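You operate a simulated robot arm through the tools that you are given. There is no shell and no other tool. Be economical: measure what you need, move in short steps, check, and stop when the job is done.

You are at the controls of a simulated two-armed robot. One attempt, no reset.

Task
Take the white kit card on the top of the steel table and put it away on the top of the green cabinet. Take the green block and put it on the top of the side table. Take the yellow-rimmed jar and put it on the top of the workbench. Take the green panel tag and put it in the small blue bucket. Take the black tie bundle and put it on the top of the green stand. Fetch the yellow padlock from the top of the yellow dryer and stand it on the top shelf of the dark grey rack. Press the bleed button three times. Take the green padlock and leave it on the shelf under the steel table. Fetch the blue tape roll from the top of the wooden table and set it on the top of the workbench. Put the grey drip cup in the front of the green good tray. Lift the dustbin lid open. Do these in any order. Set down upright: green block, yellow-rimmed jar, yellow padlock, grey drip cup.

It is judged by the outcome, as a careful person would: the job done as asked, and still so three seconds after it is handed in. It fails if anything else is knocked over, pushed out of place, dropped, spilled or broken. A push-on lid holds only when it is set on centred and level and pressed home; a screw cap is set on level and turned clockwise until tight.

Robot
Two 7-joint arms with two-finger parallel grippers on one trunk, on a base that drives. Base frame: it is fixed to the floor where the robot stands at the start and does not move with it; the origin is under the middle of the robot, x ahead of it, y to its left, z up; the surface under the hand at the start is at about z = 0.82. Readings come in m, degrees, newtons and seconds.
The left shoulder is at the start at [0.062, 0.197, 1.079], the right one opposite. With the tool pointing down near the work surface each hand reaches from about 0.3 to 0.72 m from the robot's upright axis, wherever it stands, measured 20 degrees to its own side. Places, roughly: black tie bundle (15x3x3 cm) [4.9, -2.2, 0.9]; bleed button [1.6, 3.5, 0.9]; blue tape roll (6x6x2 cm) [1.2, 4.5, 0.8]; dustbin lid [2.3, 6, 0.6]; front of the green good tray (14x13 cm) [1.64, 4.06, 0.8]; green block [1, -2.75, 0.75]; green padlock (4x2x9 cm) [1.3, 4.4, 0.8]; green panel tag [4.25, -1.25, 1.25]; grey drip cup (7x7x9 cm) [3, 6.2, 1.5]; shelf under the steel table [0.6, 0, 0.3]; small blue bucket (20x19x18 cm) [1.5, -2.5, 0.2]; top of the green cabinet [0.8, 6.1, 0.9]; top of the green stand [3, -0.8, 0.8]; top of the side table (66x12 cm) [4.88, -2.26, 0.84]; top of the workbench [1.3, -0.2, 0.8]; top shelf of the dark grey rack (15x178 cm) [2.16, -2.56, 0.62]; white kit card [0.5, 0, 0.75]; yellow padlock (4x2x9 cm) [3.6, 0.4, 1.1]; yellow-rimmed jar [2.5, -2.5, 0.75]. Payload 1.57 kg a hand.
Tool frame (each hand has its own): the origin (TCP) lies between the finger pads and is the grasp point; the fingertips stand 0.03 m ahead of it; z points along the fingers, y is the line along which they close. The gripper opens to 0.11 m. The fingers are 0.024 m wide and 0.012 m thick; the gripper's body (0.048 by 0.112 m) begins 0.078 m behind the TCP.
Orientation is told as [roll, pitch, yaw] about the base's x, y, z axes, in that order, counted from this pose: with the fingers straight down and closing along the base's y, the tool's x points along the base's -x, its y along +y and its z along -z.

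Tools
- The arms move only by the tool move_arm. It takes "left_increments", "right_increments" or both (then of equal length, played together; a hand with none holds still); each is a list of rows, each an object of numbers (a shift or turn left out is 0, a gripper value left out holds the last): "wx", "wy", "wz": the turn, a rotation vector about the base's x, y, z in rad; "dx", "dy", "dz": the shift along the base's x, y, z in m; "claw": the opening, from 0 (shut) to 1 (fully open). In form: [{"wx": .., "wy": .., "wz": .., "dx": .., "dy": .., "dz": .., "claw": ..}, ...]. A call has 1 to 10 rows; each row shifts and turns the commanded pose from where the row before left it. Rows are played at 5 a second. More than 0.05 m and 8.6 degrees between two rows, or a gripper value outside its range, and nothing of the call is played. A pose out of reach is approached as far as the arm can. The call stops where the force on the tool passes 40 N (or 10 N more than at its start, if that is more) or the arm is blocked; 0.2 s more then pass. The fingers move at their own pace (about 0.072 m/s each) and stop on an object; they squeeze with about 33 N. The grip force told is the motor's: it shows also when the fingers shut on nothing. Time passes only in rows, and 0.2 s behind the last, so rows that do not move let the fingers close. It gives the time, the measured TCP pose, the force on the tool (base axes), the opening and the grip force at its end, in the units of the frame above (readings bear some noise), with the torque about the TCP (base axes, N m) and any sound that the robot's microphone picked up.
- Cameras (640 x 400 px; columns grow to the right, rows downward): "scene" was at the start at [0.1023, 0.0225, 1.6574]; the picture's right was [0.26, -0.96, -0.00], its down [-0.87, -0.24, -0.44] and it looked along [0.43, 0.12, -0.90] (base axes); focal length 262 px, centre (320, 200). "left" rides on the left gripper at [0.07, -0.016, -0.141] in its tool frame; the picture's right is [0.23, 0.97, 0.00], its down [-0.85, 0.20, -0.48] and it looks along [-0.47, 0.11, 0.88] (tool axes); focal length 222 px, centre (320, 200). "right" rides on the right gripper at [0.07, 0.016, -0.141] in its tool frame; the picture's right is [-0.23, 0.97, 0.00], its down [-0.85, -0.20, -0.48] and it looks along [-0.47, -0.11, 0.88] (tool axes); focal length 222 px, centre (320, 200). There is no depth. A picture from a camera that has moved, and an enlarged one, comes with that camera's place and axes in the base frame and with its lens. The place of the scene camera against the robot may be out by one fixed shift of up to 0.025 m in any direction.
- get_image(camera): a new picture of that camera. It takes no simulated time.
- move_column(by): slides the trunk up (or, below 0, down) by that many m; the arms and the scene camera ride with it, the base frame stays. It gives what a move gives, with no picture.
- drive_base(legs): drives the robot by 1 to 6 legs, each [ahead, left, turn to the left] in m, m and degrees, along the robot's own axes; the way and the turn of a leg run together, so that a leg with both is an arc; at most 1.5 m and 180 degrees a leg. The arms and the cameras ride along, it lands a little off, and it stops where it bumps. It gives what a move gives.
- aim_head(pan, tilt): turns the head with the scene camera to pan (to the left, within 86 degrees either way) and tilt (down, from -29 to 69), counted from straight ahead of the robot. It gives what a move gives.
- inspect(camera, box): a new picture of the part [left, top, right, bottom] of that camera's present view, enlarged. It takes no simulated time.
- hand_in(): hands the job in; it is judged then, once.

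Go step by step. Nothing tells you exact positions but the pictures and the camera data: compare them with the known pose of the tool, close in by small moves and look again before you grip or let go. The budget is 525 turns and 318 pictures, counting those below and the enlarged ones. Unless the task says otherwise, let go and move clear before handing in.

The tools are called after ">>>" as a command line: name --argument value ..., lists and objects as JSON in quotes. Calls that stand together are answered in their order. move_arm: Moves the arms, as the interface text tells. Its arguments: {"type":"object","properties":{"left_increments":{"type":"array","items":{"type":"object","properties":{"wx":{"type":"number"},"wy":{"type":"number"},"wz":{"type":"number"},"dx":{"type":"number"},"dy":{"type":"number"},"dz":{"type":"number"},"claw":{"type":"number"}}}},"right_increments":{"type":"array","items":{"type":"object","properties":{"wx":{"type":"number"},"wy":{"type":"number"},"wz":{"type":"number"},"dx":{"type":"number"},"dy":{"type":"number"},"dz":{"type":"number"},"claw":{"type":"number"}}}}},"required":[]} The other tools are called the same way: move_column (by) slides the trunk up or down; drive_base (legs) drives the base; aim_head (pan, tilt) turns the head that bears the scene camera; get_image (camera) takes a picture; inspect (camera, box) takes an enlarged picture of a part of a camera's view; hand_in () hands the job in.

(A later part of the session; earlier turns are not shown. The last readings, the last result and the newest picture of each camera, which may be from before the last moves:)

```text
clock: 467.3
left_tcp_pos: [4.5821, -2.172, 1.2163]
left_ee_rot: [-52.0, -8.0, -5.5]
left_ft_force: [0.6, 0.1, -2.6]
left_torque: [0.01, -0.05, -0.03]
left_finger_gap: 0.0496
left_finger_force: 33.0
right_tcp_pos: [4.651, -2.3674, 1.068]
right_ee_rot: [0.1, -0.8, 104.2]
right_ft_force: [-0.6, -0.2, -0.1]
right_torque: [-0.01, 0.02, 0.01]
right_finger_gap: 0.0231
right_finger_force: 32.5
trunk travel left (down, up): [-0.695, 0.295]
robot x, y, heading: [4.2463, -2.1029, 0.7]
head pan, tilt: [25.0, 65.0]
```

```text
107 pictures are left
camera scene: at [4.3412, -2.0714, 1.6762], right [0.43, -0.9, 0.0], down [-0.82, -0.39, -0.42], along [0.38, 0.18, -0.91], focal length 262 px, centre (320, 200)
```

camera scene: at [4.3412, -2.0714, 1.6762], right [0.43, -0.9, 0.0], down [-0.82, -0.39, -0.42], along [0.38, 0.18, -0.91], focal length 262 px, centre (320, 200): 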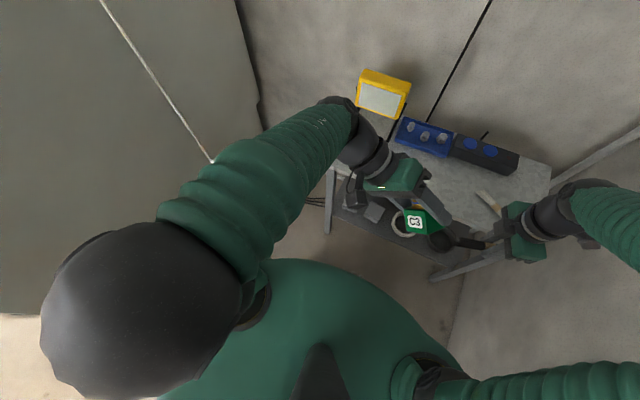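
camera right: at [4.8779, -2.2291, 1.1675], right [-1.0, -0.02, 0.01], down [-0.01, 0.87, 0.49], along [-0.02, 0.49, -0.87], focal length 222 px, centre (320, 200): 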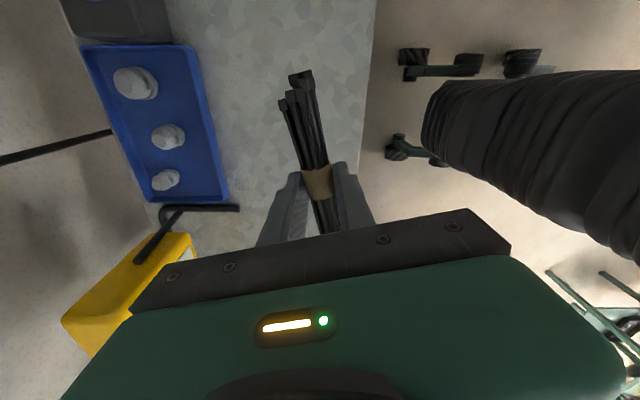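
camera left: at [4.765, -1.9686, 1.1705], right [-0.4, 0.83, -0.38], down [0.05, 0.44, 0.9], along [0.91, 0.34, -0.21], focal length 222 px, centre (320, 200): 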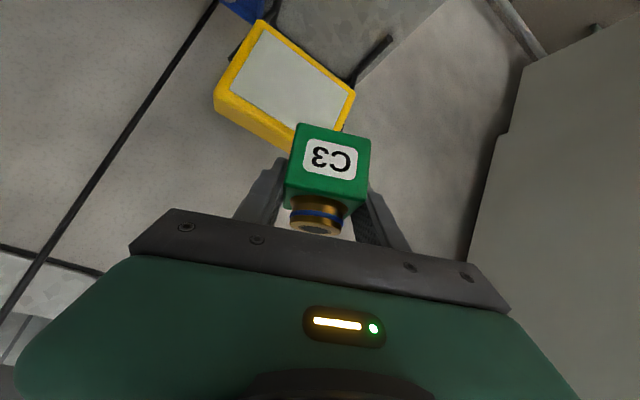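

>>> move_arm --left_increments '[{"dy": 0.015}, {"dy": 0.015}, {"dy": 0.015}]'

>>> move_arm --left_increments '[{"wy": 0.05}, {"wy": 0.05}, {"wy": 0.05}]'

```text
clock: 468.0
left_tcp_pos: [4.5806, -2.1344, 1.24]
left_ee_rot: [-61.3, -6.5, -5.0]
left_ft_force: [-0.3, -0.1, -2.9]
left_torque: [-0.03, -0.02, 0.04]
left_finger_gap: 0.0497
left_finger_force: 32.9
right_tcp_pos: [4.6487, -2.3659, 1.0669]
right_ee_rot: [-0.1, -0.7, 104.2]
right_ft_force: [-0.6, -0.6, -0.6]
right_torque: [0.0, -0.01, 0.01]
right_finger_gap: 0.0227
right_finger_force: 33.0
trunk travel left (down, up): [-0.695, 0.295]
robot x, y, heading: [4.2459, -2.1017, 0.8]
head pan, tilt: [25.0, 65.0]
stopped in row 3 (left hand): the arm was blocked; the commanded pose is now the measured one
```

```text
clock: 468.8
left_tcp_pos: [4.5801, -2.1374, 1.245]
left_ee_rot: [-62.9, 2.0, -5.1]
left_ft_force: [-0.1, -0.5, -2.4]
left_torque: [0.03, -0.02, 0.0]
left_finger_gap: 0.0497
left_finger_force: 33.2
right_tcp_pos: [4.6506, -2.366, 1.0693]
right_ee_rot: [0.0, -0.6, 104.2]
right_ft_force: [1.2, -0.3, -0.4]
right_torque: [-0.01, -0.01, 0.0]
right_finger_gap: 0.0227
right_finger_force: 32.8
trunk travel left (down, up): [-0.695, 0.295]
robot x, y, heading: [4.2449, -2.103, 0.9]
head pan, tilt: [25.0, 65.0]
```

>>> move_arm --left_increments '[{"wx": 0.05}, {"wx": 0.05}, {"wx": 0.05}]'

```text
clock: 469.6
left_tcp_pos: [4.5834, -2.1224, 1.2725]
left_ee_rot: [-64.1, 2.8, -4.4]
left_ft_force: [0.2, -0.2, -2.8]
left_torque: [0.01, -0.02, 0.01]
left_finger_gap: 0.0497
left_finger_force: 32.7
right_tcp_pos: [4.6499, -2.3655, 1.0663]
right_ee_rot: [0.0, -0.7, 104.2]
right_ft_force: [0.7, 0.0, -0.6]
right_torque: [0.0, -0.02, 0.0]
right_finger_gap: 0.023
right_finger_force: 33.0
trunk travel left (down, up): [-0.695, 0.295]
robot x, y, heading: [4.244, -2.1058, 0.9]
head pan, tilt: [25.0, 65.0]
stopped in row 3 (left hand): the arm was blocked; the commanded pose is now the measured one
```

>>> move_arm --left_increments '[{"wy": 0.1}, {"wy": 0.1}, {"wy": 0.1}, {"wy": 0.1}, {"wy": 0.1}, {"wy": 0.1}]'

>>> move_arm --left_increments '[{"wx": 0.05}, {"wx": 0.05}, {"wx": 0.05}]'

>>> get_image --camera "scene"

```text
clock: 471.0
left_tcp_pos: [4.5804, -2.1187, 1.2984]
left_ee_rot: [-71.2, 34.6, -7.9]
left_ft_force: [-0.2, -0.6, -2.0]
left_torque: [0.01, 0.0, -0.05]
left_finger_gap: 0.0496
left_finger_force: 33.0
right_tcp_pos: [4.6484, -2.3651, 1.0702]
right_ee_rot: [-0.1, -0.7, 104.2]
right_ft_force: [-0.7, -0.4, -0.3]
right_torque: [-0.01, 0.01, 0.0]
right_finger_gap: 0.0227
right_finger_force: 33.1
trunk travel left (down, up): [-0.695, 0.295]
robot x, y, heading: [4.2434, -2.1029, 0.4]
head pan, tilt: [25.0, 65.0]
```

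```text
clock: 471.6
left_tcp_pos: [4.583, -2.0934, 1.312]
left_ee_rot: [-70.9, 32.5, -5.1]
left_ft_force: [-0.3, -0.7, -3.2]
left_torque: [0.02, -0.03, 0.02]
left_finger_gap: 0.0499
left_finger_force: 32.9
left hand out of reach, approached as far as the arm can: row 1, 2
right_tcp_pos: [4.648, -2.3644, 1.067]
right_ee_rot: [-0.2, -0.5, 104.2]
right_ft_force: [0.1, 0.0, 0.4]
right_torque: [0.01, -0.01, 0.0]
right_finger_gap: 0.0228
right_finger_force: 33.1
trunk travel left (down, up): [-0.695, 0.295]
robot x, y, heading: [4.2424, -2.1042, 0.9]
head pan, tilt: [25.0, 65.0]
stopped in row 2 (left hand): the arm was blocked; the commanded pose is now the measured one
```

```text
106 pictures are left
camera scene: at [4.3411, -2.07, 1.6748], right [0.44, -0.9, 0.0], down [-0.82, -0.39, -0.42], along [0.38, 0.18, -0.91], focal length 262 px, centre (320, 200)
```

scene: 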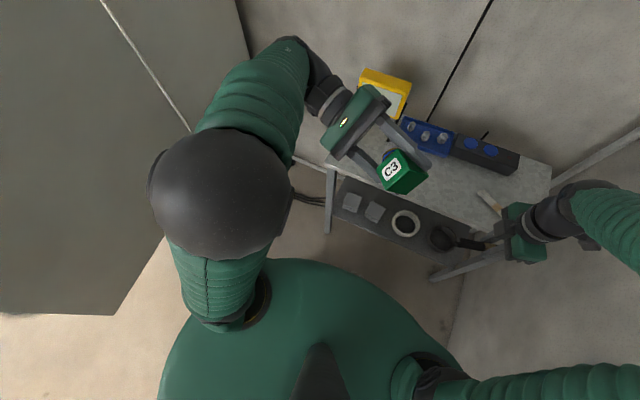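

I'll back away into open floor to sort out the left arm safely.

>>> drive_base --legs '[[-0.5, 0, 0]]'

>>> move_arm --left_increments '[{"dx": 0.04}, {"dx": 0.04}, {"dx": 0.04}, {"dx": 0.04, "dz": -0.02}, {"dx": 0.03, "dz": -0.03}]'

>>> get_image --camera "scene"

```text
clock: 474.5
left_tcp_pos: [4.0869, -2.1004, 1.3131]
left_ee_rot: [-70.7, 32.8, -4.0]
left_ft_force: [0.5, -0.4, -3.1]
left_torque: [-0.02, -0.03, 0.01]
left_finger_gap: 0.0498
left_finger_force: 33.2
right_tcp_pos: [4.1523, -2.3697, 1.0682]
right_ee_rot: [0.0, -0.7, 104.9]
right_ft_force: [-0.4, -0.3, -0.3]
right_torque: [-0.01, -0.02, -0.02]
right_finger_gap: 0.0226
right_finger_force: 33.3
trunk travel left (down, up): [-0.695, 0.295]
robot x, y, heading: [3.7433, -2.1138, 1.6]
head pan, tilt: [25.0, 65.0]
```

```text
clock: 475.7
left_tcp_pos: [4.2479, -2.0866, 1.2163]
left_ee_rot: [-70.7, 32.6, -4.1]
left_ft_force: [0.1, 0.0, -3.9]
left_torque: [-0.03, -0.02, -0.05]
left_finger_gap: 0.0501
left_finger_force: 33.4
left hand out of reach, approached as far as the arm can: row 1, 2, 3, 4
right_tcp_pos: [4.1534, -2.3702, 1.0679]
right_ee_rot: [0.0, -0.6, 104.9]
right_ft_force: [0.8, 0.4, -1.3]
right_torque: [0.01, 0.0, -0.02]
right_finger_gap: 0.0225
right_finger_force: 33.3
trunk travel left (down, up): [-0.695, 0.295]
robot x, y, heading: [3.7432, -2.1119, 1.4]
head pan, tilt: [25.0, 65.0]
```

```text
105 pictures are left
camera scene: at [3.8474, -2.0791, 1.6761], right [0.45, -0.89, 0.0], down [-0.81, -0.4, -0.42], along [0.37, 0.19, -0.91], focal length 262 px, centre (320, 200)
```

scene: 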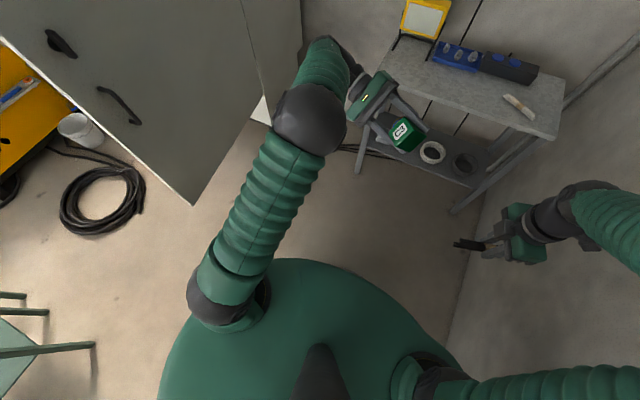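

>>> move_arm --left_increments '[{"wx": 0.06}, {"wx": 0.06}, {"wx": 0.06}, {"wx": 0.06}]'

>>> move_arm --left_increments '[{"dz": -0.04}, {"dz": -0.04}, {"dz": -0.04}]'

>>> get_image --camera "scene"

```text
clock: 476.7
left_tcp_pos: [4.2251, -2.0815, 1.2003]
left_ee_rot: [-54.3, 32.2, 4.8]
left_ft_force: [0.2, 0.2, -2.2]
left_torque: [-0.01, 0.0, -0.01]
left_finger_gap: 0.0498
left_finger_force: 32.7
left hand out of reach, approached as far as the arm can: row 1, 2, 3, 4
right_tcp_pos: [4.1511, -2.3711, 1.0693]
right_ee_rot: [-0.2, -0.6, 104.9]
right_ft_force: [-0.9, 1.6, -0.5]
right_torque: [0.01, 0.03, 0.03]
right_finger_gap: 0.0228
right_finger_force: 33.1
trunk travel left (down, up): [-0.695, 0.295]
robot x, y, heading: [3.741, -2.1146, 1.5]
head pan, tilt: [25.0, 65.0]
```

```text
clock: 477.5
left_tcp_pos: [4.2256, -2.0817, 1.0785]
left_ee_rot: [-54.3, 32.6, 4.8]
left_ft_force: [-0.2, -0.1, -2.2]
left_torque: [-0.01, -0.01, -0.02]
left_finger_gap: 0.0497
left_finger_force: 33.0
right_tcp_pos: [4.1513, -2.3705, 1.0689]
right_ee_rot: [-0.2, -0.6, 104.8]
right_ft_force: [-0.6, 0.3, 0.0]
right_torque: [-0.04, -0.02, 0.01]
right_finger_gap: 0.0229
right_finger_force: 33.0
trunk travel left (down, up): [-0.695, 0.295]
robot x, y, heading: [3.7438, -2.1148, 1.6]
head pan, tilt: [25.0, 65.0]
```

```text
104 pictures are left
camera scene: at [3.8439, -2.0795, 1.6763], right [0.45, -0.89, 0.0], down [-0.81, -0.4, -0.42], along [0.38, 0.19, -0.91], focal length 262 px, centre (320, 200)
```

scene: 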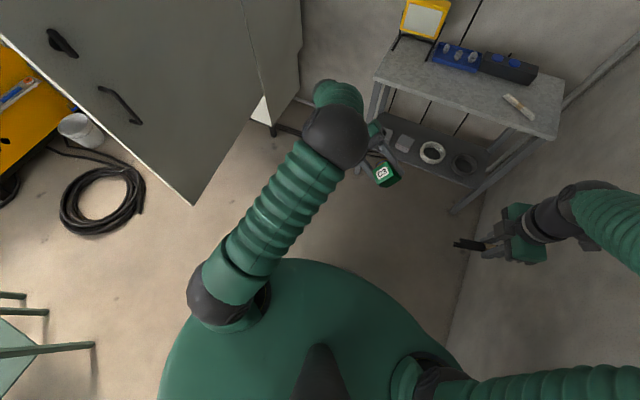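

That works now. Continuing to bring the fingers down.

>>> move_arm --left_increments '[{"wx": 0.12}, {"wx": 0.12}, {"wx": 0.12}, {"wx": 0.12}]'

>>> move_arm --left_increments '[{"wy": -0.1, "wx": 0.06}, {"wy": -0.1, "wx": 0.06}, {"wy": -0.1, "wx": 0.06}]'

>>> get_image --camera "scene"

```text
clock: 478.5
left_tcp_pos: [4.2579, -1.9589, 1.091]
left_ee_rot: [-27.4, 26.5, 34.4]
left_ft_force: [1.1, 0.2, -3.4]
left_torque: [-0.01, -0.03, -0.05]
left_finger_gap: 0.0499
left_finger_force: 33.1
right_tcp_pos: [4.1501, -2.3651, 1.0682]
right_ee_rot: [0.0, -0.4, 104.9]
right_ft_force: [0.4, -0.3, -0.6]
right_torque: [-0.02, 0.03, 0.01]
right_finger_gap: 0.0227
right_finger_force: 32.5
trunk travel left (down, up): [-0.695, 0.295]
robot x, y, heading: [3.7478, -2.1139, 1.4]
head pan, tilt: [25.0, 65.0]
stopped in row 4 (left hand): the arm was blocked; the commanded pose is now the measured one
```

```text
clock: 479.3
left_tcp_pos: [4.2547, -1.8716, 1.0907]
left_ee_rot: [-27.2, 8.9, 45.4]
left_ft_force: [-0.2, 0.5, -1.6]
left_torque: [0.03, -0.05, 0.0]
left_finger_gap: 0.0498
left_finger_force: 32.9
right_tcp_pos: [4.1478, -2.367, 1.0728]
right_ee_rot: [-0.2, -0.5, 104.7]
right_ft_force: [-0.4, -0.9, -0.8]
right_torque: [-0.05, -0.02, -0.02]
right_finger_gap: 0.0227
right_finger_force: 33.0
trunk travel left (down, up): [-0.695, 0.295]
robot x, y, heading: [3.7449, -2.1146, 1.5]
head pan, tilt: [25.0, 65.0]
stopped in row 3 (left hand): the arm was blocked; the commanded pose is now the measured one
```

```text
103 pictures are left
camera scene: at [3.8412, -2.0759, 1.6778], right [0.45, -0.89, 0.0], down [-0.81, -0.41, -0.42], along [0.38, 0.19, -0.91], focal length 262 px, centre (320, 200)
```

scene: 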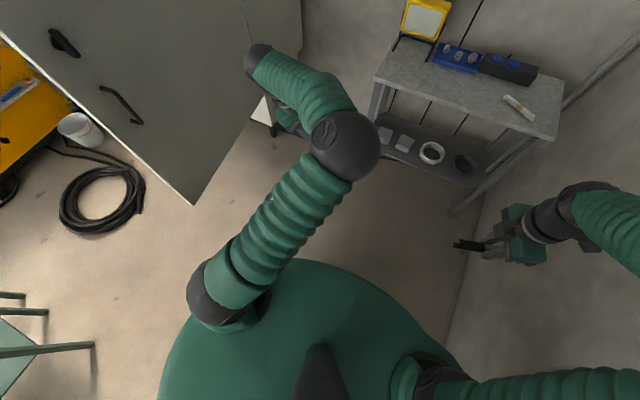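

The left elbow has swung to the inner side. I'll get more open floor, then guide the hand across the front of the body to bring the elbow back out.

>>> drive_base --legs '[[-0.45, 0.25, 0]]'

>>> move_arm --right_increments '[{"dy": -0.04}, {"dy": -0.04}, {"dy": -0.03}, {}, {}, {}]' --left_increments '[{"dx": -0.02, "dz": 0.02}, {"dx": -0.02, "dz": 0.02}, {"dy": -0.04, "dz": 0.02}, {"dy": -0.04, "dz": 0.01}, {"dy": -0.04, "dx": -0.02}, {"dy": -0.04, "dx": -0.02}]'

>>> get_image --camera "scene"

```text
clock: 482.3
left_tcp_pos: [3.8022, -1.644, 1.0909]
left_ee_rot: [-27.2, 8.9, 45.0]
left_ft_force: [0.4, -0.4, -1.8]
left_torque: [0.06, -0.01, 0.02]
left_finger_gap: 0.0496
left_finger_force: 33.1
right_tcp_pos: [3.6925, -2.1393, 1.0678]
right_ee_rot: [-0.3, -0.7, 104.6]
right_ft_force: [-0.5, -0.5, -0.8]
right_torque: [0.01, -0.01, -0.03]
right_finger_gap: 0.0228
right_finger_force: 33.1
trunk travel left (down, up): [-0.695, 0.295]
robot x, y, heading: [3.2866, -1.8776, 1.1]
head pan, tilt: [25.0, 65.0]
```

```text
clock: 483.1
left_tcp_pos: [3.7485, -1.5866, 1.1514]
left_ee_rot: [-26.5, 8.6, 58.6]
left_ft_force: [-0.1, -0.4, -3.0]
left_torque: [0.07, -0.01, 0.03]
left_finger_gap: 0.0498
left_finger_force: 33.0
right_tcp_pos: [3.6868, -2.2485, 1.0723]
right_ee_rot: [-0.6, -0.5, 104.4]
right_ft_force: [-0.2, -0.4, -0.5]
right_torque: [-0.01, -0.01, -0.01]
right_finger_gap: 0.0227
right_finger_force: 32.7
trunk travel left (down, up): [-0.695, 0.295]
robot x, y, heading: [3.2907, -1.8775, 1.2]
head pan, tilt: [25.0, 65.0]
stopped in row 4 (left hand): the arm was blocked; the commanded pose is now the measured one
```

```text
102 pictures are left
camera scene: at [3.3858, -1.8476, 1.6773], right [0.44, -0.9, 0.0], down [-0.81, -0.4, -0.42], along [0.38, 0.19, -0.91], focal length 262 px, centre (320, 200)
```

scene: 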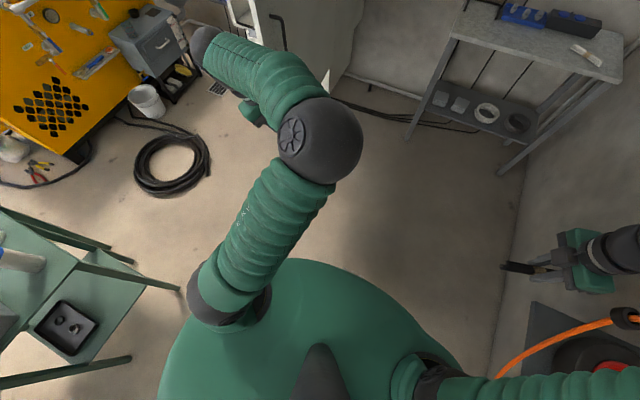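

The elbow was dragged inward by rolling the hand positively; I'll reverse that by rolling it the other way and watch the elbow.

>>> move_arm --left_increments '[{"wx": -0.1}, {"wx": -0.1}, {"wx": -0.1}, {"wx": -0.1}, {"wx": -0.1}, {"wx": -0.1}, {"wx": -0.1}, {"wx": -0.1}]'

>>> get_image --camera "scene"

```text
clock: 484.9
left_tcp_pos: [3.7506, -1.5862, 1.1519]
left_ee_rot: [-59.5, 45.1, 42.2]
left_ft_force: [-0.7, 0.2, -3.1]
left_torque: [0.0, -0.02, -0.02]
left_finger_gap: 0.0498
left_finger_force: 32.6
right_tcp_pos: [3.687, -2.2446, 1.0719]
right_ee_rot: [-0.4, -0.4, 104.4]
right_ft_force: [0.2, -0.1, -1.2]
right_torque: [0.0, -0.04, -0.01]
right_finger_gap: 0.0231
right_finger_force: 33.3
trunk travel left (down, up): [-0.695, 0.295]
robot x, y, heading: [3.2907, -1.8783, 1.1]
head pan, tilt: [25.0, 65.0]
```

```text
101 pictures are left
camera scene: at [3.3873, -1.8424, 1.6763], right [0.44, -0.9, 0.0], down [-0.81, -0.4, -0.42], along [0.38, 0.19, -0.91], focal length 262 px, centre (320, 200)
```

scene: 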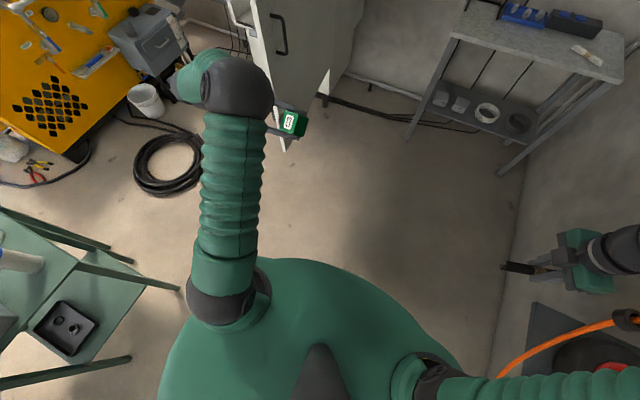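

The elbow is moving back outward. Continuing the same way.

>>> move_arm --left_increments '[{"wx": -0.1}, {"wx": -0.1}, {"wx": -0.1}, {"wx": -0.1}, {"wx": -0.1}, {"wx": -0.1}]'

>>> get_image --camera "scene"

```text
clock: 486.3
left_tcp_pos: [3.7312, -1.6001, 1.1342]
left_ee_rot: [-112.5, 58.3, -0.6]
left_ft_force: [0.7, 0.1, -2.3]
left_torque: [0.02, 0.01, -0.03]
left_finger_gap: 0.0497
left_finger_force: 33.3
left hand out of reach, approached as far as the arm can: row 3, 4, 5, 6
right_tcp_pos: [3.6873, -2.2444, 1.0733]
right_ee_rot: [-0.4, -0.4, 104.4]
right_ft_force: [0.3, 0.5, -0.1]
right_torque: [0.0, 0.0, 0.01]
right_finger_gap: 0.023
right_finger_force: 33.0
trunk travel left (down, up): [-0.695, 0.295]
robot x, y, heading: [3.2898, -1.878, 1.2]
head pan, tilt: [25.0, 65.0]
```

```text
100 pictures are left
camera scene: at [3.3866, -1.842, 1.6764], right [0.44, -0.9, 0.0], down [-0.81, -0.4, -0.42], along [0.38, 0.19, -0.91], focal length 262 px, centre (320, 200)
```

scene: 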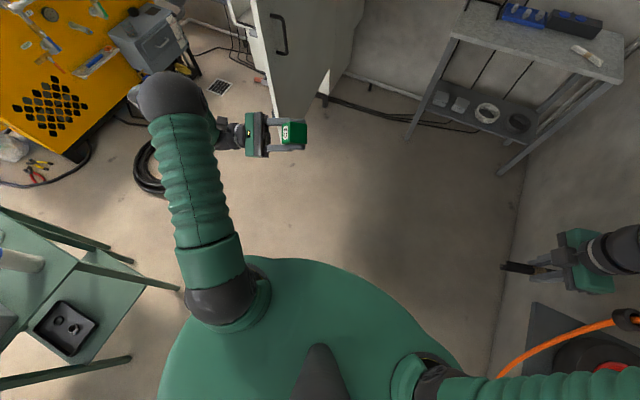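

The elbow is on the outer side again. Now I'll first untwist the hand about its finger axis, then bring the fingers down.

>>> move_arm --left_increments '[{"wx": 0.047, "wy": -0.133, "wz": 0.029}, {"wx": 0.047, "wy": -0.133, "wz": 0.029}, {"wx": 0.047, "wy": -0.133, "wz": 0.029}, {"wx": 0.047, "wy": -0.133, "wz": 0.029}, {"wx": 0.047, "wy": -0.133, "wz": 0.029}, {"wx": 0.047, "wy": -0.133, "wz": 0.029}, {"wx": 0.047, "wy": -0.133, "wz": 0.029}]'

>>> get_image --camera "scene"

```text
clock: 487.9
left_tcp_pos: [3.7306, -1.6005, 1.1344]
left_ee_rot: [-100.8, 2.5, 18.6]
left_ft_force: [0.1, 0.6, -2.5]
left_torque: [-0.02, -0.07, -0.01]
left_finger_gap: 0.0499
left_finger_force: 32.8
right_tcp_pos: [3.6865, -2.2457, 1.0735]
right_ee_rot: [-0.5, -0.4, 104.4]
right_ft_force: [-0.7, 0.1, -0.3]
right_torque: [-0.01, 0.01, 0.02]
right_finger_gap: 0.0228
right_finger_force: 33.2
trunk travel left (down, up): [-0.695, 0.295]
robot x, y, heading: [3.2871, -1.8791, 1.1]
head pan, tilt: [25.0, 65.0]
```

```text
99 pictures are left
camera scene: at [3.3867, -1.843, 1.6764], right [0.44, -0.9, 0.0], down [-0.81, -0.4, -0.42], along [0.38, 0.19, -0.91], focal length 262 px, centre (320, 200)
```

scene: 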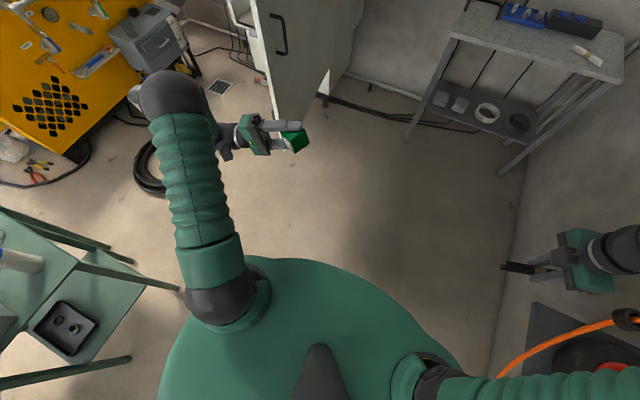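

>>> move_arm --left_increments '[{"wx": 0.12, "wy": 0.04}, {"wx": 0.12, "wy": 0.04}, {"wx": 0.12, "wy": 0.04}, {"wx": 0.12, "wy": 0.04}, {"wx": 0.12, "wy": 0.04}, {"wx": 0.12, "wy": 0.04}]'

>>> get_image --camera "scene"

```text
clock: 489.3
left_tcp_pos: [3.7313, -1.6029, 1.1359]
left_ee_rot: [-57.1, 1.8, 20.4]
left_ft_force: [-0.4, -0.6, -2.3]
left_torque: [0.03, 0.02, 0.01]
left_finger_gap: 0.0497
left_finger_force: 33.3
right_tcp_pos: [3.6878, -2.2459, 1.0713]
right_ee_rot: [-0.4, -0.5, 104.5]
right_ft_force: [0.4, -1.1, -0.6]
right_torque: [0.02, 0.01, 0.01]
right_finger_gap: 0.023
right_finger_force: 32.6
trunk travel left (down, up): [-0.695, 0.295]
robot x, y, heading: [3.2865, -1.876, 1.2]
head pan, tilt: [25.0, 65.0]
```

```text
98 pictures are left
camera scene: at [3.3859, -1.8452, 1.6764], right [0.44, -0.9, 0.0], down [-0.81, -0.4, -0.42], along [0.38, 0.19, -0.91], focal length 262 px, centre (320, 200)
```

scene: 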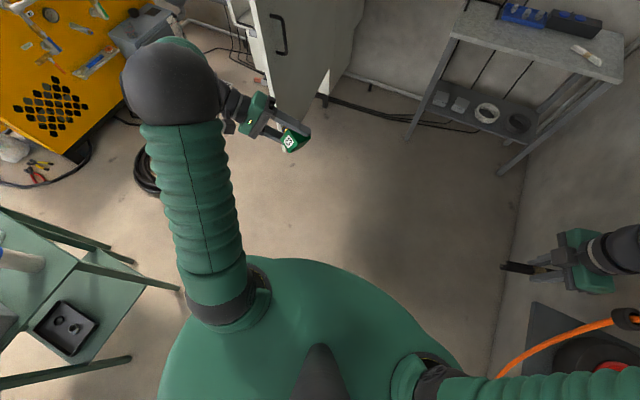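

>>> move_arm --left_increments '[{"dy": -0.02, "dx": -0.01}, {"dy": -0.02, "dx": -0.01}, {"wx": 0.1, "wy": 0.035, "dy": -0.02}, {"wx": 0.1, "wy": 0.035, "dy": -0.02}, {"wx": 0.1, "wy": 0.035}, {"wx": 0.1, "wy": 0.035}, {"wx": 0.1, "wy": 0.035}]'

>>> get_image --camera "scene"

```text
clock: 490.9
left_tcp_pos: [3.7097, -1.6832, 1.1349]
left_ee_rot: [-26.8, 1.1, 21.2]
left_ft_force: [0.3, 0.3, -2.0]
left_torque: [-0.01, -0.02, -0.01]
left_finger_gap: 0.0499
left_finger_force: 33.0
right_tcp_pos: [3.6874, -2.2461, 1.0709]
right_ee_rot: [-0.4, -0.5, 104.3]
right_ft_force: [0.0, -0.2, -0.5]
right_torque: [0.01, 0.0, -0.01]
right_finger_gap: 0.0226
right_finger_force: 33.3
trunk travel left (down, up): [-0.695, 0.295]
robot x, y, heading: [3.2876, -1.8787, 1.2]
head pan, tilt: [25.0, 65.0]
```

```text
97 pictures are left
camera scene: at [3.3858, -1.8453, 1.6765], right [0.44, -0.9, 0.0], down [-0.81, -0.4, -0.42], along [0.38, 0.19, -0.91], focal length 262 px, centre (320, 200)
```

scene: 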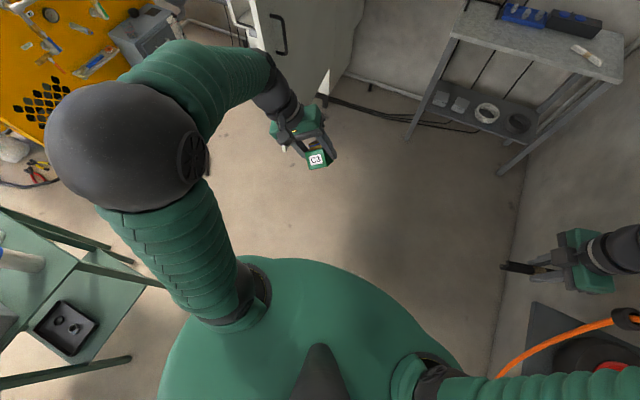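

The arm is back in its normal shape. Finishing the untwist to fingers-down.

>>> move_arm --left_increments '[{"wx": 0.11, "wy": 0.04}, {"wx": 0.11, "wy": 0.04}, {"wx": 0.11, "wy": 0.04}, {"wx": 0.11, "wy": 0.04}, {"wz": -0.1}, {"wz": -0.1}, {"wz": -0.1}]'

>>> get_image --camera "left"

```text
clock: 492.1
left_tcp_pos: [3.712, -1.6643, 1.1601]
left_ee_rot: [-13.0, -0.1, 22.1]
left_ft_force: [1.0, -0.3, -2.2]
left_torque: [-0.06, -0.02, 0.04]
left_finger_gap: 0.0498
left_finger_force: 32.9
left hand out of reach, approached as far as the arm can: row 2
right_tcp_pos: [3.6856, -2.2429, 1.0732]
right_ee_rot: [-0.5, -0.2, 104.4]
right_ft_force: [0.1, -0.4, -0.4]
right_torque: [0.0, 0.0, -0.01]
right_finger_gap: 0.0228
right_finger_force: 33.2
trunk travel left (down, up): [-0.695, 0.295]
robot x, y, heading: [3.2879, -1.8757, 1.2]
head pan, tilt: [25.0, 65.0]
stopped in row 5 (left hand): the arm was blocked; the commanded pose is now the measured one
```

```text
96 pictures are left
camera left: at [3.6417, -1.6758, 1.3007], right [-0.57, 0.79, -0.22], down [0.68, 0.6, 0.42], along [0.47, 0.09, -0.88], focal length 222 px, centre (320, 200)
```

left: 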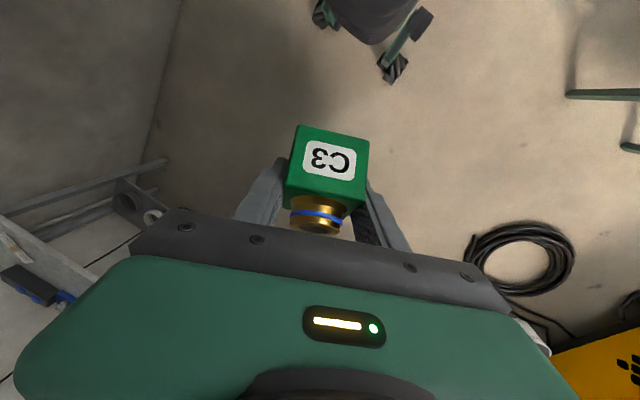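

>>> move_arm --left_increments '[{"wz": -0.04}, {"wz": -0.04}]'

>>> move_arm --left_increments '[{"wx": -0.1}, {"wx": -0.1}, {"wz": -0.06}, {"wz": -0.06}]'

>>> get_image --camera "scene"

```text
clock: 492.7
left_tcp_pos: [3.7144, -1.6705, 1.1702]
left_ee_rot: [-15.2, -0.7, 17.0]
left_ft_force: [-1.1, -1.0, -2.7]
left_torque: [0.01, -0.06, 0.03]
left_finger_gap: 0.0498
left_finger_force: 32.6
right_tcp_pos: [3.6856, -2.2477, 1.0746]
right_ee_rot: [-0.4, -0.6, 104.5]
right_ft_force: [-0.2, -0.2, 0.0]
right_torque: [-0.02, 0.0, -0.01]
right_finger_gap: 0.0228
right_finger_force: 33.2
trunk travel left (down, up): [-0.695, 0.295]
robot x, y, heading: [3.2886, -1.8797, 1.1]
head pan, tilt: [25.0, 65.0]
```

```text
clock: 493.7
left_tcp_pos: [3.7154, -1.6682, 1.171]
left_ee_rot: [-25.8, 1.8, 10.1]
left_ft_force: [0.3, -0.1, -3.0]
left_torque: [-0.02, -0.05, 0.01]
left_finger_gap: 0.0497
left_finger_force: 33.2
right_tcp_pos: [3.6867, -2.2454, 1.0738]
right_ee_rot: [-0.4, -0.5, 104.5]
right_ft_force: [0.2, -0.1, -0.4]
right_torque: [0.0, -0.01, 0.0]
right_finger_gap: 0.0229
right_finger_force: 33.5
trunk travel left (down, up): [-0.695, 0.295]
robot x, y, heading: [3.2888, -1.8788, 1.3]
head pan, tilt: [25.0, 65.0]
```

```text
95 pictures are left
camera scene: at [3.3866, -1.845, 1.6769], right [0.44, -0.9, 0.0], down [-0.81, -0.4, -0.42], along [0.38, 0.19, -0.91], focal length 262 px, centre (320, 200)
```

scene: 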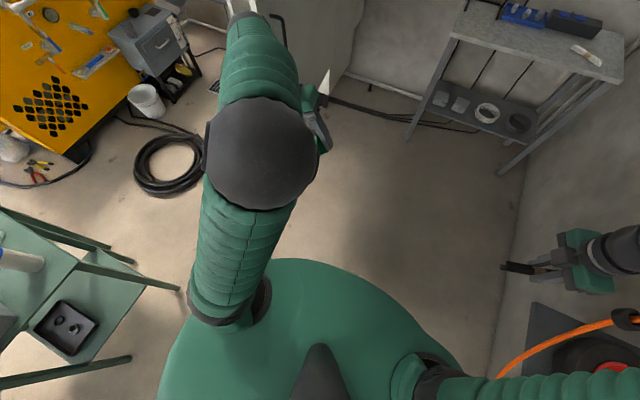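

The wrist is on the wrong branch (its bend is reversed), so the elbow is dragged up as the fingers come down. I'll bring the elbow out again, then straighten the hand along the forearm and bend it the other way.

>>> move_arm --left_increments '[{"wx": -0.12}, {"wx": -0.12}, {"wx": -0.12}, {"wx": -0.12}, {"wx": -0.12}]'

>>> get_image --camera "scene"

```text
clock: 494.9
left_tcp_pos: [3.7139, -1.6666, 1.158]
left_ee_rot: [-57.9, 8.4, 6.3]
left_ft_force: [-0.4, 0.9, -2.6]
left_torque: [0.01, -0.04, 0.0]
left_finger_gap: 0.0497
left_finger_force: 32.9
right_tcp_pos: [3.686, -2.2433, 1.0729]
right_ee_rot: [-0.4, -0.4, 104.4]
right_ft_force: [-0.4, -0.1, -0.3]
right_torque: [-0.03, -0.02, -0.02]
right_finger_gap: 0.0229
right_finger_force: 33.4
trunk travel left (down, up): [-0.695, 0.295]
robot x, y, heading: [3.2869, -1.8794, 1.2]
head pan, tilt: [25.0, 65.0]
```

```text
94 pictures are left
camera scene: at [3.3879, -1.8429, 1.6763], right [0.44, -0.9, 0.0], down [-0.81, -0.4, -0.42], along [0.38, 0.19, -0.91], focal length 262 px, centre (320, 200)
```

scene: 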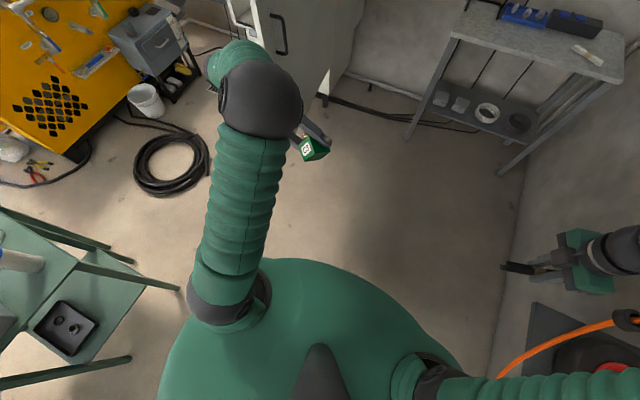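

>>> move_arm --left_increments '[{"wx": -0.14, "dz": 0.01}, {"wx": -0.14, "dz": 0.01}, {"wx": -0.14, "dz": 0.01}, {"wx": -0.14, "dz": 0.01}]'

>>> move_arm --left_increments '[{"wz": 0.12, "dx": 0.015, "dy": 0.01}, {"wz": 0.12, "dx": 0.015, "dy": 0.01}, {"wz": 0.12, "dx": 0.015, "dy": 0.01}, {"wz": 0.12, "dx": 0.015, "dy": 0.01}, {"wz": 0.12, "dx": 0.015, "dy": 0.01}, {"wz": 0.12, "dx": 0.015, "dy": 0.01}]'

>>> get_image --camera "scene"

```text
clock: 495.9
left_tcp_pos: [3.7134, -1.6679, 1.1976]
left_ee_rot: [-90.3, 10.5, 0.8]
left_ft_force: [-0.4, -0.3, -2.9]
left_torque: [0.01, 0.0, 0.0]
left_finger_gap: 0.0497
left_finger_force: 32.9
right_tcp_pos: [3.687, -2.2437, 1.0731]
right_ee_rot: [-0.4, -0.3, 104.4]
right_ft_force: [0.2, 1.1, 0.0]
right_torque: [0.0, -0.03, 0.0]
right_finger_gap: 0.0229
right_finger_force: 32.9
trunk travel left (down, up): [-0.695, 0.295]
robot x, y, heading: [3.2873, -1.8779, 1.3]
head pan, tilt: [25.0, 65.0]
```

```text
clock: 497.3
left_tcp_pos: [3.8028, -1.607, 1.2007]
left_ee_rot: [-90.3, 10.5, 42.3]
left_ft_force: [-0.7, -0.8, -2.9]
left_torque: [0.03, -0.02, 0.01]
left_finger_gap: 0.0499
left_finger_force: 32.8
right_tcp_pos: [3.6867, -2.246, 1.0731]
right_ee_rot: [-0.4, -0.4, 104.3]
right_ft_force: [-0.7, 0.1, -0.6]
right_torque: [0.01, 0.01, -0.01]
right_finger_gap: 0.0226
right_finger_force: 33.3
trunk travel left (down, up): [-0.695, 0.295]
robot x, y, heading: [3.2913, -1.88, 1.4]
head pan, tilt: [25.0, 65.0]
```

```text
93 pictures are left
camera scene: at [3.3864, -1.8437, 1.6764], right [0.44, -0.9, 0.0], down [-0.81, -0.4, -0.42], along [0.38, 0.19, -0.91], focal length 262 px, centre (320, 200)
```

scene: 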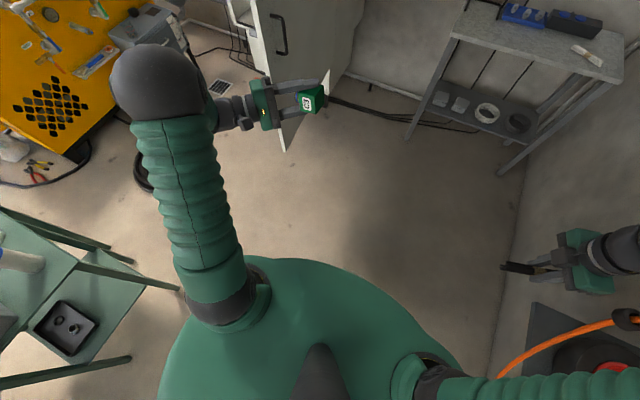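

>>> move_arm --left_increments '[{"wz": 0.12, "dx": 0.01, "dy": 0.005}, {"wz": 0.12, "dx": 0.01, "dy": 0.005}, {"wz": 0.12, "dx": 0.005}, {"wz": 0.12}, {"wz": 0.12}, {"wz": 0.12}, {"wz": 0.12}, {"wz": 0.12}]'

>>> get_image --camera "scene"

```text
clock: 499.1
left_tcp_pos: [3.828, -1.5992, 1.1978]
left_ee_rot: [-90.1, 10.3, 97.2]
left_ft_force: [0.5, -0.5, -2.3]
left_torque: [0.03, -0.02, -0.01]
left_finger_gap: 0.0498
left_finger_force: 33.0
right_tcp_pos: [3.6866, -2.2467, 1.0726]
right_ee_rot: [-0.4, -0.5, 104.4]
right_ft_force: [-0.2, 0.4, -0.9]
right_torque: [-0.01, 0.03, 0.01]
right_finger_gap: 0.0226
right_finger_force: 32.5
trunk travel left (down, up): [-0.695, 0.295]
robot x, y, heading: [3.2907, -1.8773, 1.1]
head pan, tilt: [25.0, 65.0]
```

```text
92 pictures are left
camera scene: at [3.3866, -1.8456, 1.6764], right [0.44, -0.9, 0.0], down [-0.81, -0.4, -0.42], along [0.38, 0.19, -0.91], focal length 262 px, centre (320, 200)
```

scene: 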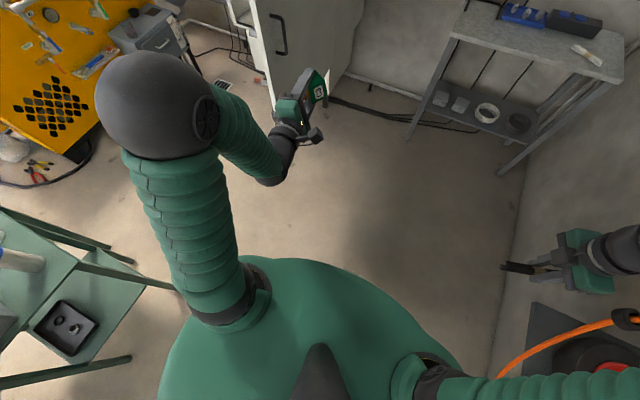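

The wrist now bends the right way. Next, roll the hand about its finger axis so the block comes upright.

>>> move_arm --left_increments '[{"wx": 0.145, "wy": 0.017}, {"wx": 0.145, "wy": 0.017}, {"wx": 0.145, "wy": 0.017}, {"wx": 0.145, "wy": 0.017}, {"wx": 0.145, "wy": 0.017}, {"wx": 0.145, "wy": 0.017}, {"wx": 0.145, "wy": 0.017}, {"wx": 0.145, "wy": 0.017}, {"wx": 0.145, "wy": 0.017}, {"wx": 0.145, "wy": 0.017}]'

>>> move_arm --left_increments '[{"wy": 0.12, "dz": -0.01}, {"wy": 0.12, "dz": -0.01}, {"wy": 0.12, "dz": -0.01}, {"wy": 0.12}]'

>>> get_image --camera "scene"

```text
clock: 501.3
left_tcp_pos: [3.8285, -1.5972, 1.1972]
left_ee_rot: [-92.0, -73.5, 98.3]
left_ft_force: [-0.1, 0.2, -2.4]
left_torque: [0.02, 0.02, 0.05]
left_finger_gap: 0.0495
left_finger_force: 32.7
right_tcp_pos: [3.6864, -2.2459, 1.0727]
right_ee_rot: [-0.4, -0.5, 104.4]
right_ft_force: [0.8, -0.5, -0.5]
right_torque: [0.02, 0.01, 0.0]
right_finger_gap: 0.0227
right_finger_force: 33.1
trunk travel left (down, up): [-0.695, 0.295]
robot x, y, heading: [3.2901, -1.877, 1.3]
head pan, tilt: [25.0, 65.0]
```

```text
clock: 502.3
left_tcp_pos: [3.8261, -1.5979, 1.1704]
left_ee_rot: [-24.5, -60.3, 35.0]
left_ft_force: [-0.3, 0.9, -3.0]
left_torque: [0.01, 0.0, -0.01]
left_finger_gap: 0.0497
left_finger_force: 33.2
right_tcp_pos: [3.6854, -2.2457, 1.0743]
right_ee_rot: [-0.5, -0.3, 104.4]
right_ft_force: [-0.3, -0.7, -0.5]
right_torque: [0.04, -0.01, 0.0]
right_finger_gap: 0.0227
right_finger_force: 32.9
trunk travel left (down, up): [-0.695, 0.295]
robot x, y, heading: [3.2903, -1.8789, 1.1]
head pan, tilt: [25.0, 65.0]
```

```text
91 pictures are left
camera scene: at [3.3853, -1.8447, 1.6765], right [0.44, -0.9, 0.0], down [-0.81, -0.4, -0.42], along [0.38, 0.19, -0.91], focal length 262 px, centre (320, 200)
```

scene: 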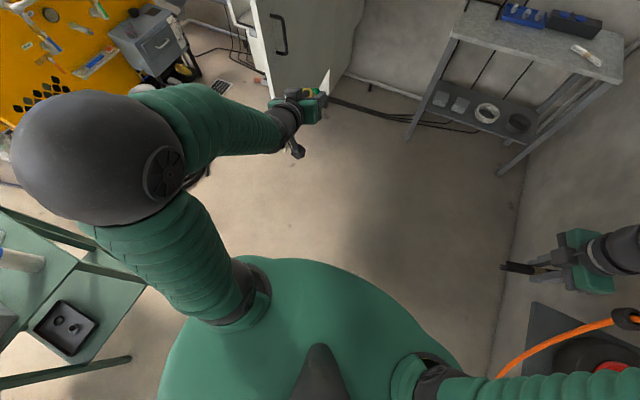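

The arm is natural again. A final rotation to put the block exactly upright.

>>> move_arm --left_increments '[{"wx": 0.036, "wy": 0.097, "wz": -0.0545}, {"wx": 0.036, "wy": 0.097, "wz": -0.0545}, {"wx": 0.036, "wy": 0.097, "wz": -0.0545}, {"wx": 0.036, "wy": 0.097, "wz": -0.0545}]'

>>> aim_head --pan 0 --tilt 45

>>> get_image --camera "scene"

```text
clock: 503.3
left_tcp_pos: [3.8291, -1.6066, 1.169]
left_ee_rot: [-6.5, -47.4, 9.8]
left_ft_force: [-1.0, 0.9, -3.0]
left_torque: [0.01, -0.01, 0.02]
left_finger_gap: 0.0498
left_finger_force: 33.2
left hand out of reach, approached as far as the arm can: row 3, 4
right_tcp_pos: [3.6859, -2.2455, 1.0714]
right_ee_rot: [-0.4, -0.5, 104.4]
right_ft_force: [0.5, -0.2, -0.2]
right_torque: [0.0, 0.01, 0.03]
right_finger_gap: 0.0228
right_finger_force: 33.4
trunk travel left (down, up): [-0.695, 0.295]
robot x, y, heading: [3.2864, -1.8777, 1.3]
head pan, tilt: [25.0, 65.0]
```

```text
clock: 504.2
left_tcp_pos: [3.8289, -1.6065, 1.1698]
left_ee_rot: [-6.5, -47.6, 9.8]
left_ft_force: [0.4, 0.0, -3.2]
left_torque: [0.01, -0.02, 0.03]
left_finger_gap: 0.0496
left_finger_force: 33.5
right_tcp_pos: [3.6866, -2.2448, 1.0731]
right_ee_rot: [-0.3, -0.4, 104.3]
right_ft_force: [-0.1, 1.2, -1.5]
right_torque: [-0.01, 0.03, 0.02]
right_finger_gap: 0.0229
right_finger_force: 33.3
trunk travel left (down, up): [-0.695, 0.295]
robot x, y, heading: [3.2862, -1.8786, 1.3]
head pan, tilt: [0.0, 45.0]
```

```text
90 pictures are left
camera scene: at [3.413, -1.8695, 1.7014], right [0.02, -1.0, 0.0], down [-0.71, -0.02, -0.71], along [0.71, 0.02, -0.71], focal length 262 px, centre (320, 200)
```

scene: 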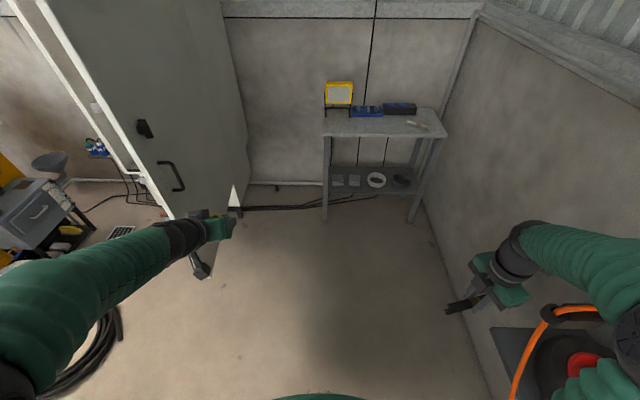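

I'll bring the left hand to the same relative pose I used at pick-up (close to the centre line), in small steps.

>>> move_arm --left_increments '[{"dx": -0.01, "dy": -0.03, "dz": -0.012}, {"dx": -0.01, "dy": -0.03, "dz": -0.012}, {"dx": -0.01, "dy": -0.03, "dz": -0.012}, {"dx": -0.01, "dy": -0.03, "dz": -0.012}, {"dx": -0.01, "dy": -0.03, "dz": -0.012}, {"dx": -0.01, "dy": -0.03, "dz": -0.012}, {"dy": -0.03, "dz": -0.012}, {"dy": -0.03, "dz": -0.012}]'

```text
clock: 506.0
left_tcp_pos: [3.7707, -1.8396, 1.0752]
left_ee_rot: [-6.3, -47.4, 9.6]
left_ft_force: [0.4, -1.0, -2.6]
left_torque: [-0.03, 0.0, 0.04]
left_finger_gap: 0.0499
left_finger_force: 32.7
left hand out of reach, approached as far as the arm can: row 2
right_tcp_pos: [3.687, -2.2478, 1.0724]
right_ee_rot: [-0.4, -0.5, 104.4]
right_ft_force: [0.3, -0.1, -0.4]
right_torque: [0.02, 0.02, 0.0]
right_finger_gap: 0.0228
right_finger_force: 33.4
trunk travel left (down, up): [-0.695, 0.295]
robot x, y, heading: [3.2934, -1.8769, 1.4]
head pan, tilt: [0.0, 45.0]
```

>>> move_arm --left_increments '[{"wx": 0.03, "wy": 0.053, "wz": -0.018}, {"wx": 0.03, "wy": 0.053, "wz": -0.018}, {}]'

>>> drive_base --legs '[[0.93, -0.2, -1.2]]'

>>> get_image --camera "left"

>>> get_image --camera "scene"

```text
clock: 506.8
left_tcp_pos: [3.7715, -1.8394, 1.0771]
left_ee_rot: [-0.6, -41.8, 3.5]
left_ft_force: [-0.1, -0.7, -2.6]
left_torque: [0.0, 0.02, -0.01]
left_finger_gap: 0.05
left_finger_force: 32.5
right_tcp_pos: [3.686, -2.246, 1.0722]
right_ee_rot: [-0.6, -0.5, 104.4]
right_ft_force: [-0.2, -0.4, -0.9]
right_torque: [-0.04, 0.0, 0.01]
right_finger_gap: 0.0226
right_finger_force: 33.3
trunk travel left (down, up): [-0.695, 0.295]
robot x, y, heading: [3.2894, -1.8782, 1.1]
head pan, tilt: [0.0, 45.0]
```

```text
clock: 511.8
left_tcp_pos: [4.7164, -2.0414, 1.0767]
left_ee_rot: [-0.7, -41.7, 2.4]
left_ft_force: [-0.6, 1.3, -2.6]
left_torque: [-0.02, -0.03, -0.03]
left_finger_gap: 0.0496
left_finger_force: 33.3
right_tcp_pos: [4.6221, -2.4467, 1.0725]
right_ee_rot: [-0.5, -0.3, 103.2]
right_ft_force: [1.0, 1.2, -0.3]
right_torque: [-0.01, 0.02, 0.02]
right_finger_gap: 0.0229
right_finger_force: 32.7
trunk travel left (down, up): [-0.695, 0.295]
robot x, y, heading: [4.2352, -2.0706, 0.2]
head pan, tilt: [0.0, 45.0]
```

```text
89 pictures are left
camera left: at [4.572, -2.0627, 1.1356], right [-0.2, 0.97, -0.16], down [0.31, 0.22, 0.92], along [0.93, 0.14, -0.34], focal length 222 px, centre (320, 200)
```

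left: 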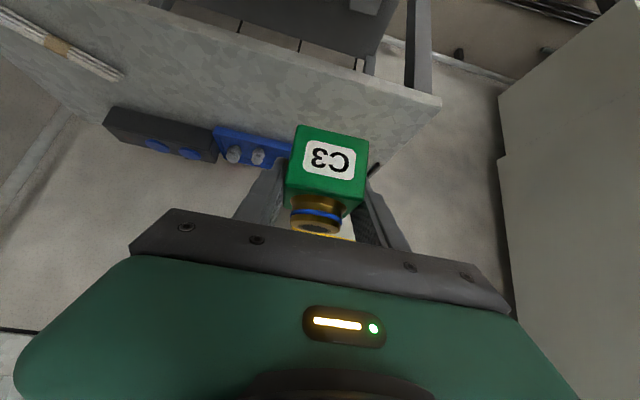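

```text
88 pictures are left
camera scene: at [4.3574, -2.0652, 1.7015], right [0.0, -1.0, 0.0], down [-0.71, 0.0, -0.71], along [0.71, 0.0, -0.71], focal length 262 px, centre (320, 200)
```

scene: 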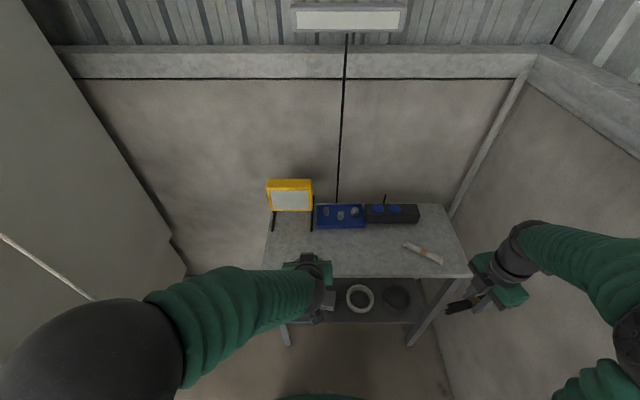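

Now the same diagonal forward-down approach as at pick-up.

>>> move_arm --left_increments '[{"dx": 0.03, "dy": -0.004, "dz": -0.028}, {"dx": 0.03, "dy": -0.004, "dz": -0.028}, {"dx": 0.03, "dy": -0.004, "dz": -0.028}, {"dx": 0.03, "dy": -0.004, "dz": -0.028}, {"dx": 0.03, "dz": -0.025}]'

>>> get_image --camera "left"

```text
clock: 513.0
left_tcp_pos: [4.8652, -2.0579, 0.9403]
left_ee_rot: [-0.7, -41.7, 2.4]
left_ft_force: [0.4, -0.1, -2.9]
left_torque: [-0.02, 0.02, -0.02]
left_finger_gap: 0.0498
left_finger_force: 33.0
right_tcp_pos: [4.625, -2.4471, 1.0723]
right_ee_rot: [-0.4, -0.4, 103.2]
right_ft_force: [0.3, 0.6, -0.5]
right_torque: [0.02, 0.03, 0.0]
right_finger_gap: 0.0229
right_finger_force: 33.5
trunk travel left (down, up): [-0.695, 0.295]
robot x, y, heading: [4.2333, -2.0737, 0.1]
head pan, tilt: [0.0, 45.0]
```

```text
87 pictures are left
camera left: at [4.7195, -2.0779, 0.999], right [-0.2, 0.97, -0.16], down [0.31, 0.22, 0.92], along [0.93, 0.14, -0.35], focal length 222 px, centre (320, 200)
```

left: 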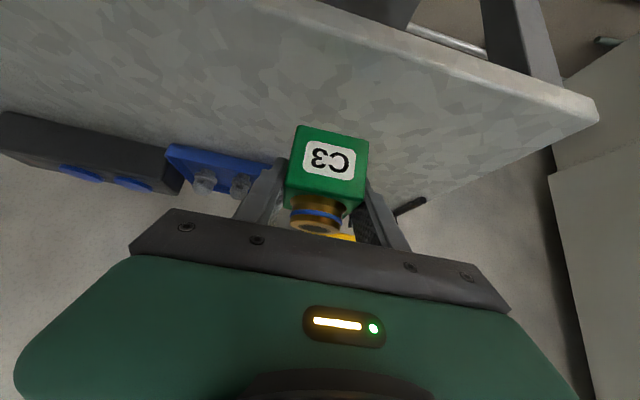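

>>> move_arm --left_increments '[{"dz": -0.02}, {"dz": -0.008}, {"dz": -0.005}, {"dz": -0.005}, {}]'

```text
clock: 514.2
left_tcp_pos: [4.8681, -2.0595, 0.9021]
left_ee_rot: [-0.7, -41.8, 2.3]
left_ft_force: [-0.5, -0.5, -2.4]
left_torque: [0.03, 0.01, -0.04]
left_finger_gap: 0.0499
left_finger_force: 33.1
right_tcp_pos: [4.623, -2.4475, 1.0725]
right_ee_rot: [-0.5, -0.5, 103.2]
right_ft_force: [0.0, -0.8, -0.4]
right_torque: [0.01, -0.02, 0.03]
right_finger_gap: 0.023
right_finger_force: 33.1
trunk travel left (down, up): [-0.695, 0.295]
robot x, y, heading: [4.235, -2.0696, 0.2]
head pan, tilt: [0.0, 45.0]
```

>>> move_arm --left_increments '[{"dz": -0.005}, {"dz": -0.004}, {"dz": -0.004}, {}]'

```text
clock: 515.2
left_tcp_pos: [4.8671, -2.0575, 0.8906]
left_ee_rot: [-0.8, -41.7, 2.4]
left_ft_force: [1.0, -0.4, -2.0]
left_torque: [-0.02, -0.02, 0.01]
left_finger_gap: 0.05
left_finger_force: 32.9
right_tcp_pos: [4.6232, -2.449, 1.073]
right_ee_rot: [-0.5, -0.4, 103.2]
right_ft_force: [0.8, -0.6, -0.3]
right_torque: [-0.02, 0.0, 0.0]
right_finger_gap: 0.0229
right_finger_force: 33.0
trunk travel left (down, up): [-0.695, 0.295]
robot x, y, heading: [4.2331, -2.0743, -0.2]
head pan, tilt: [0.0, 45.0]
```

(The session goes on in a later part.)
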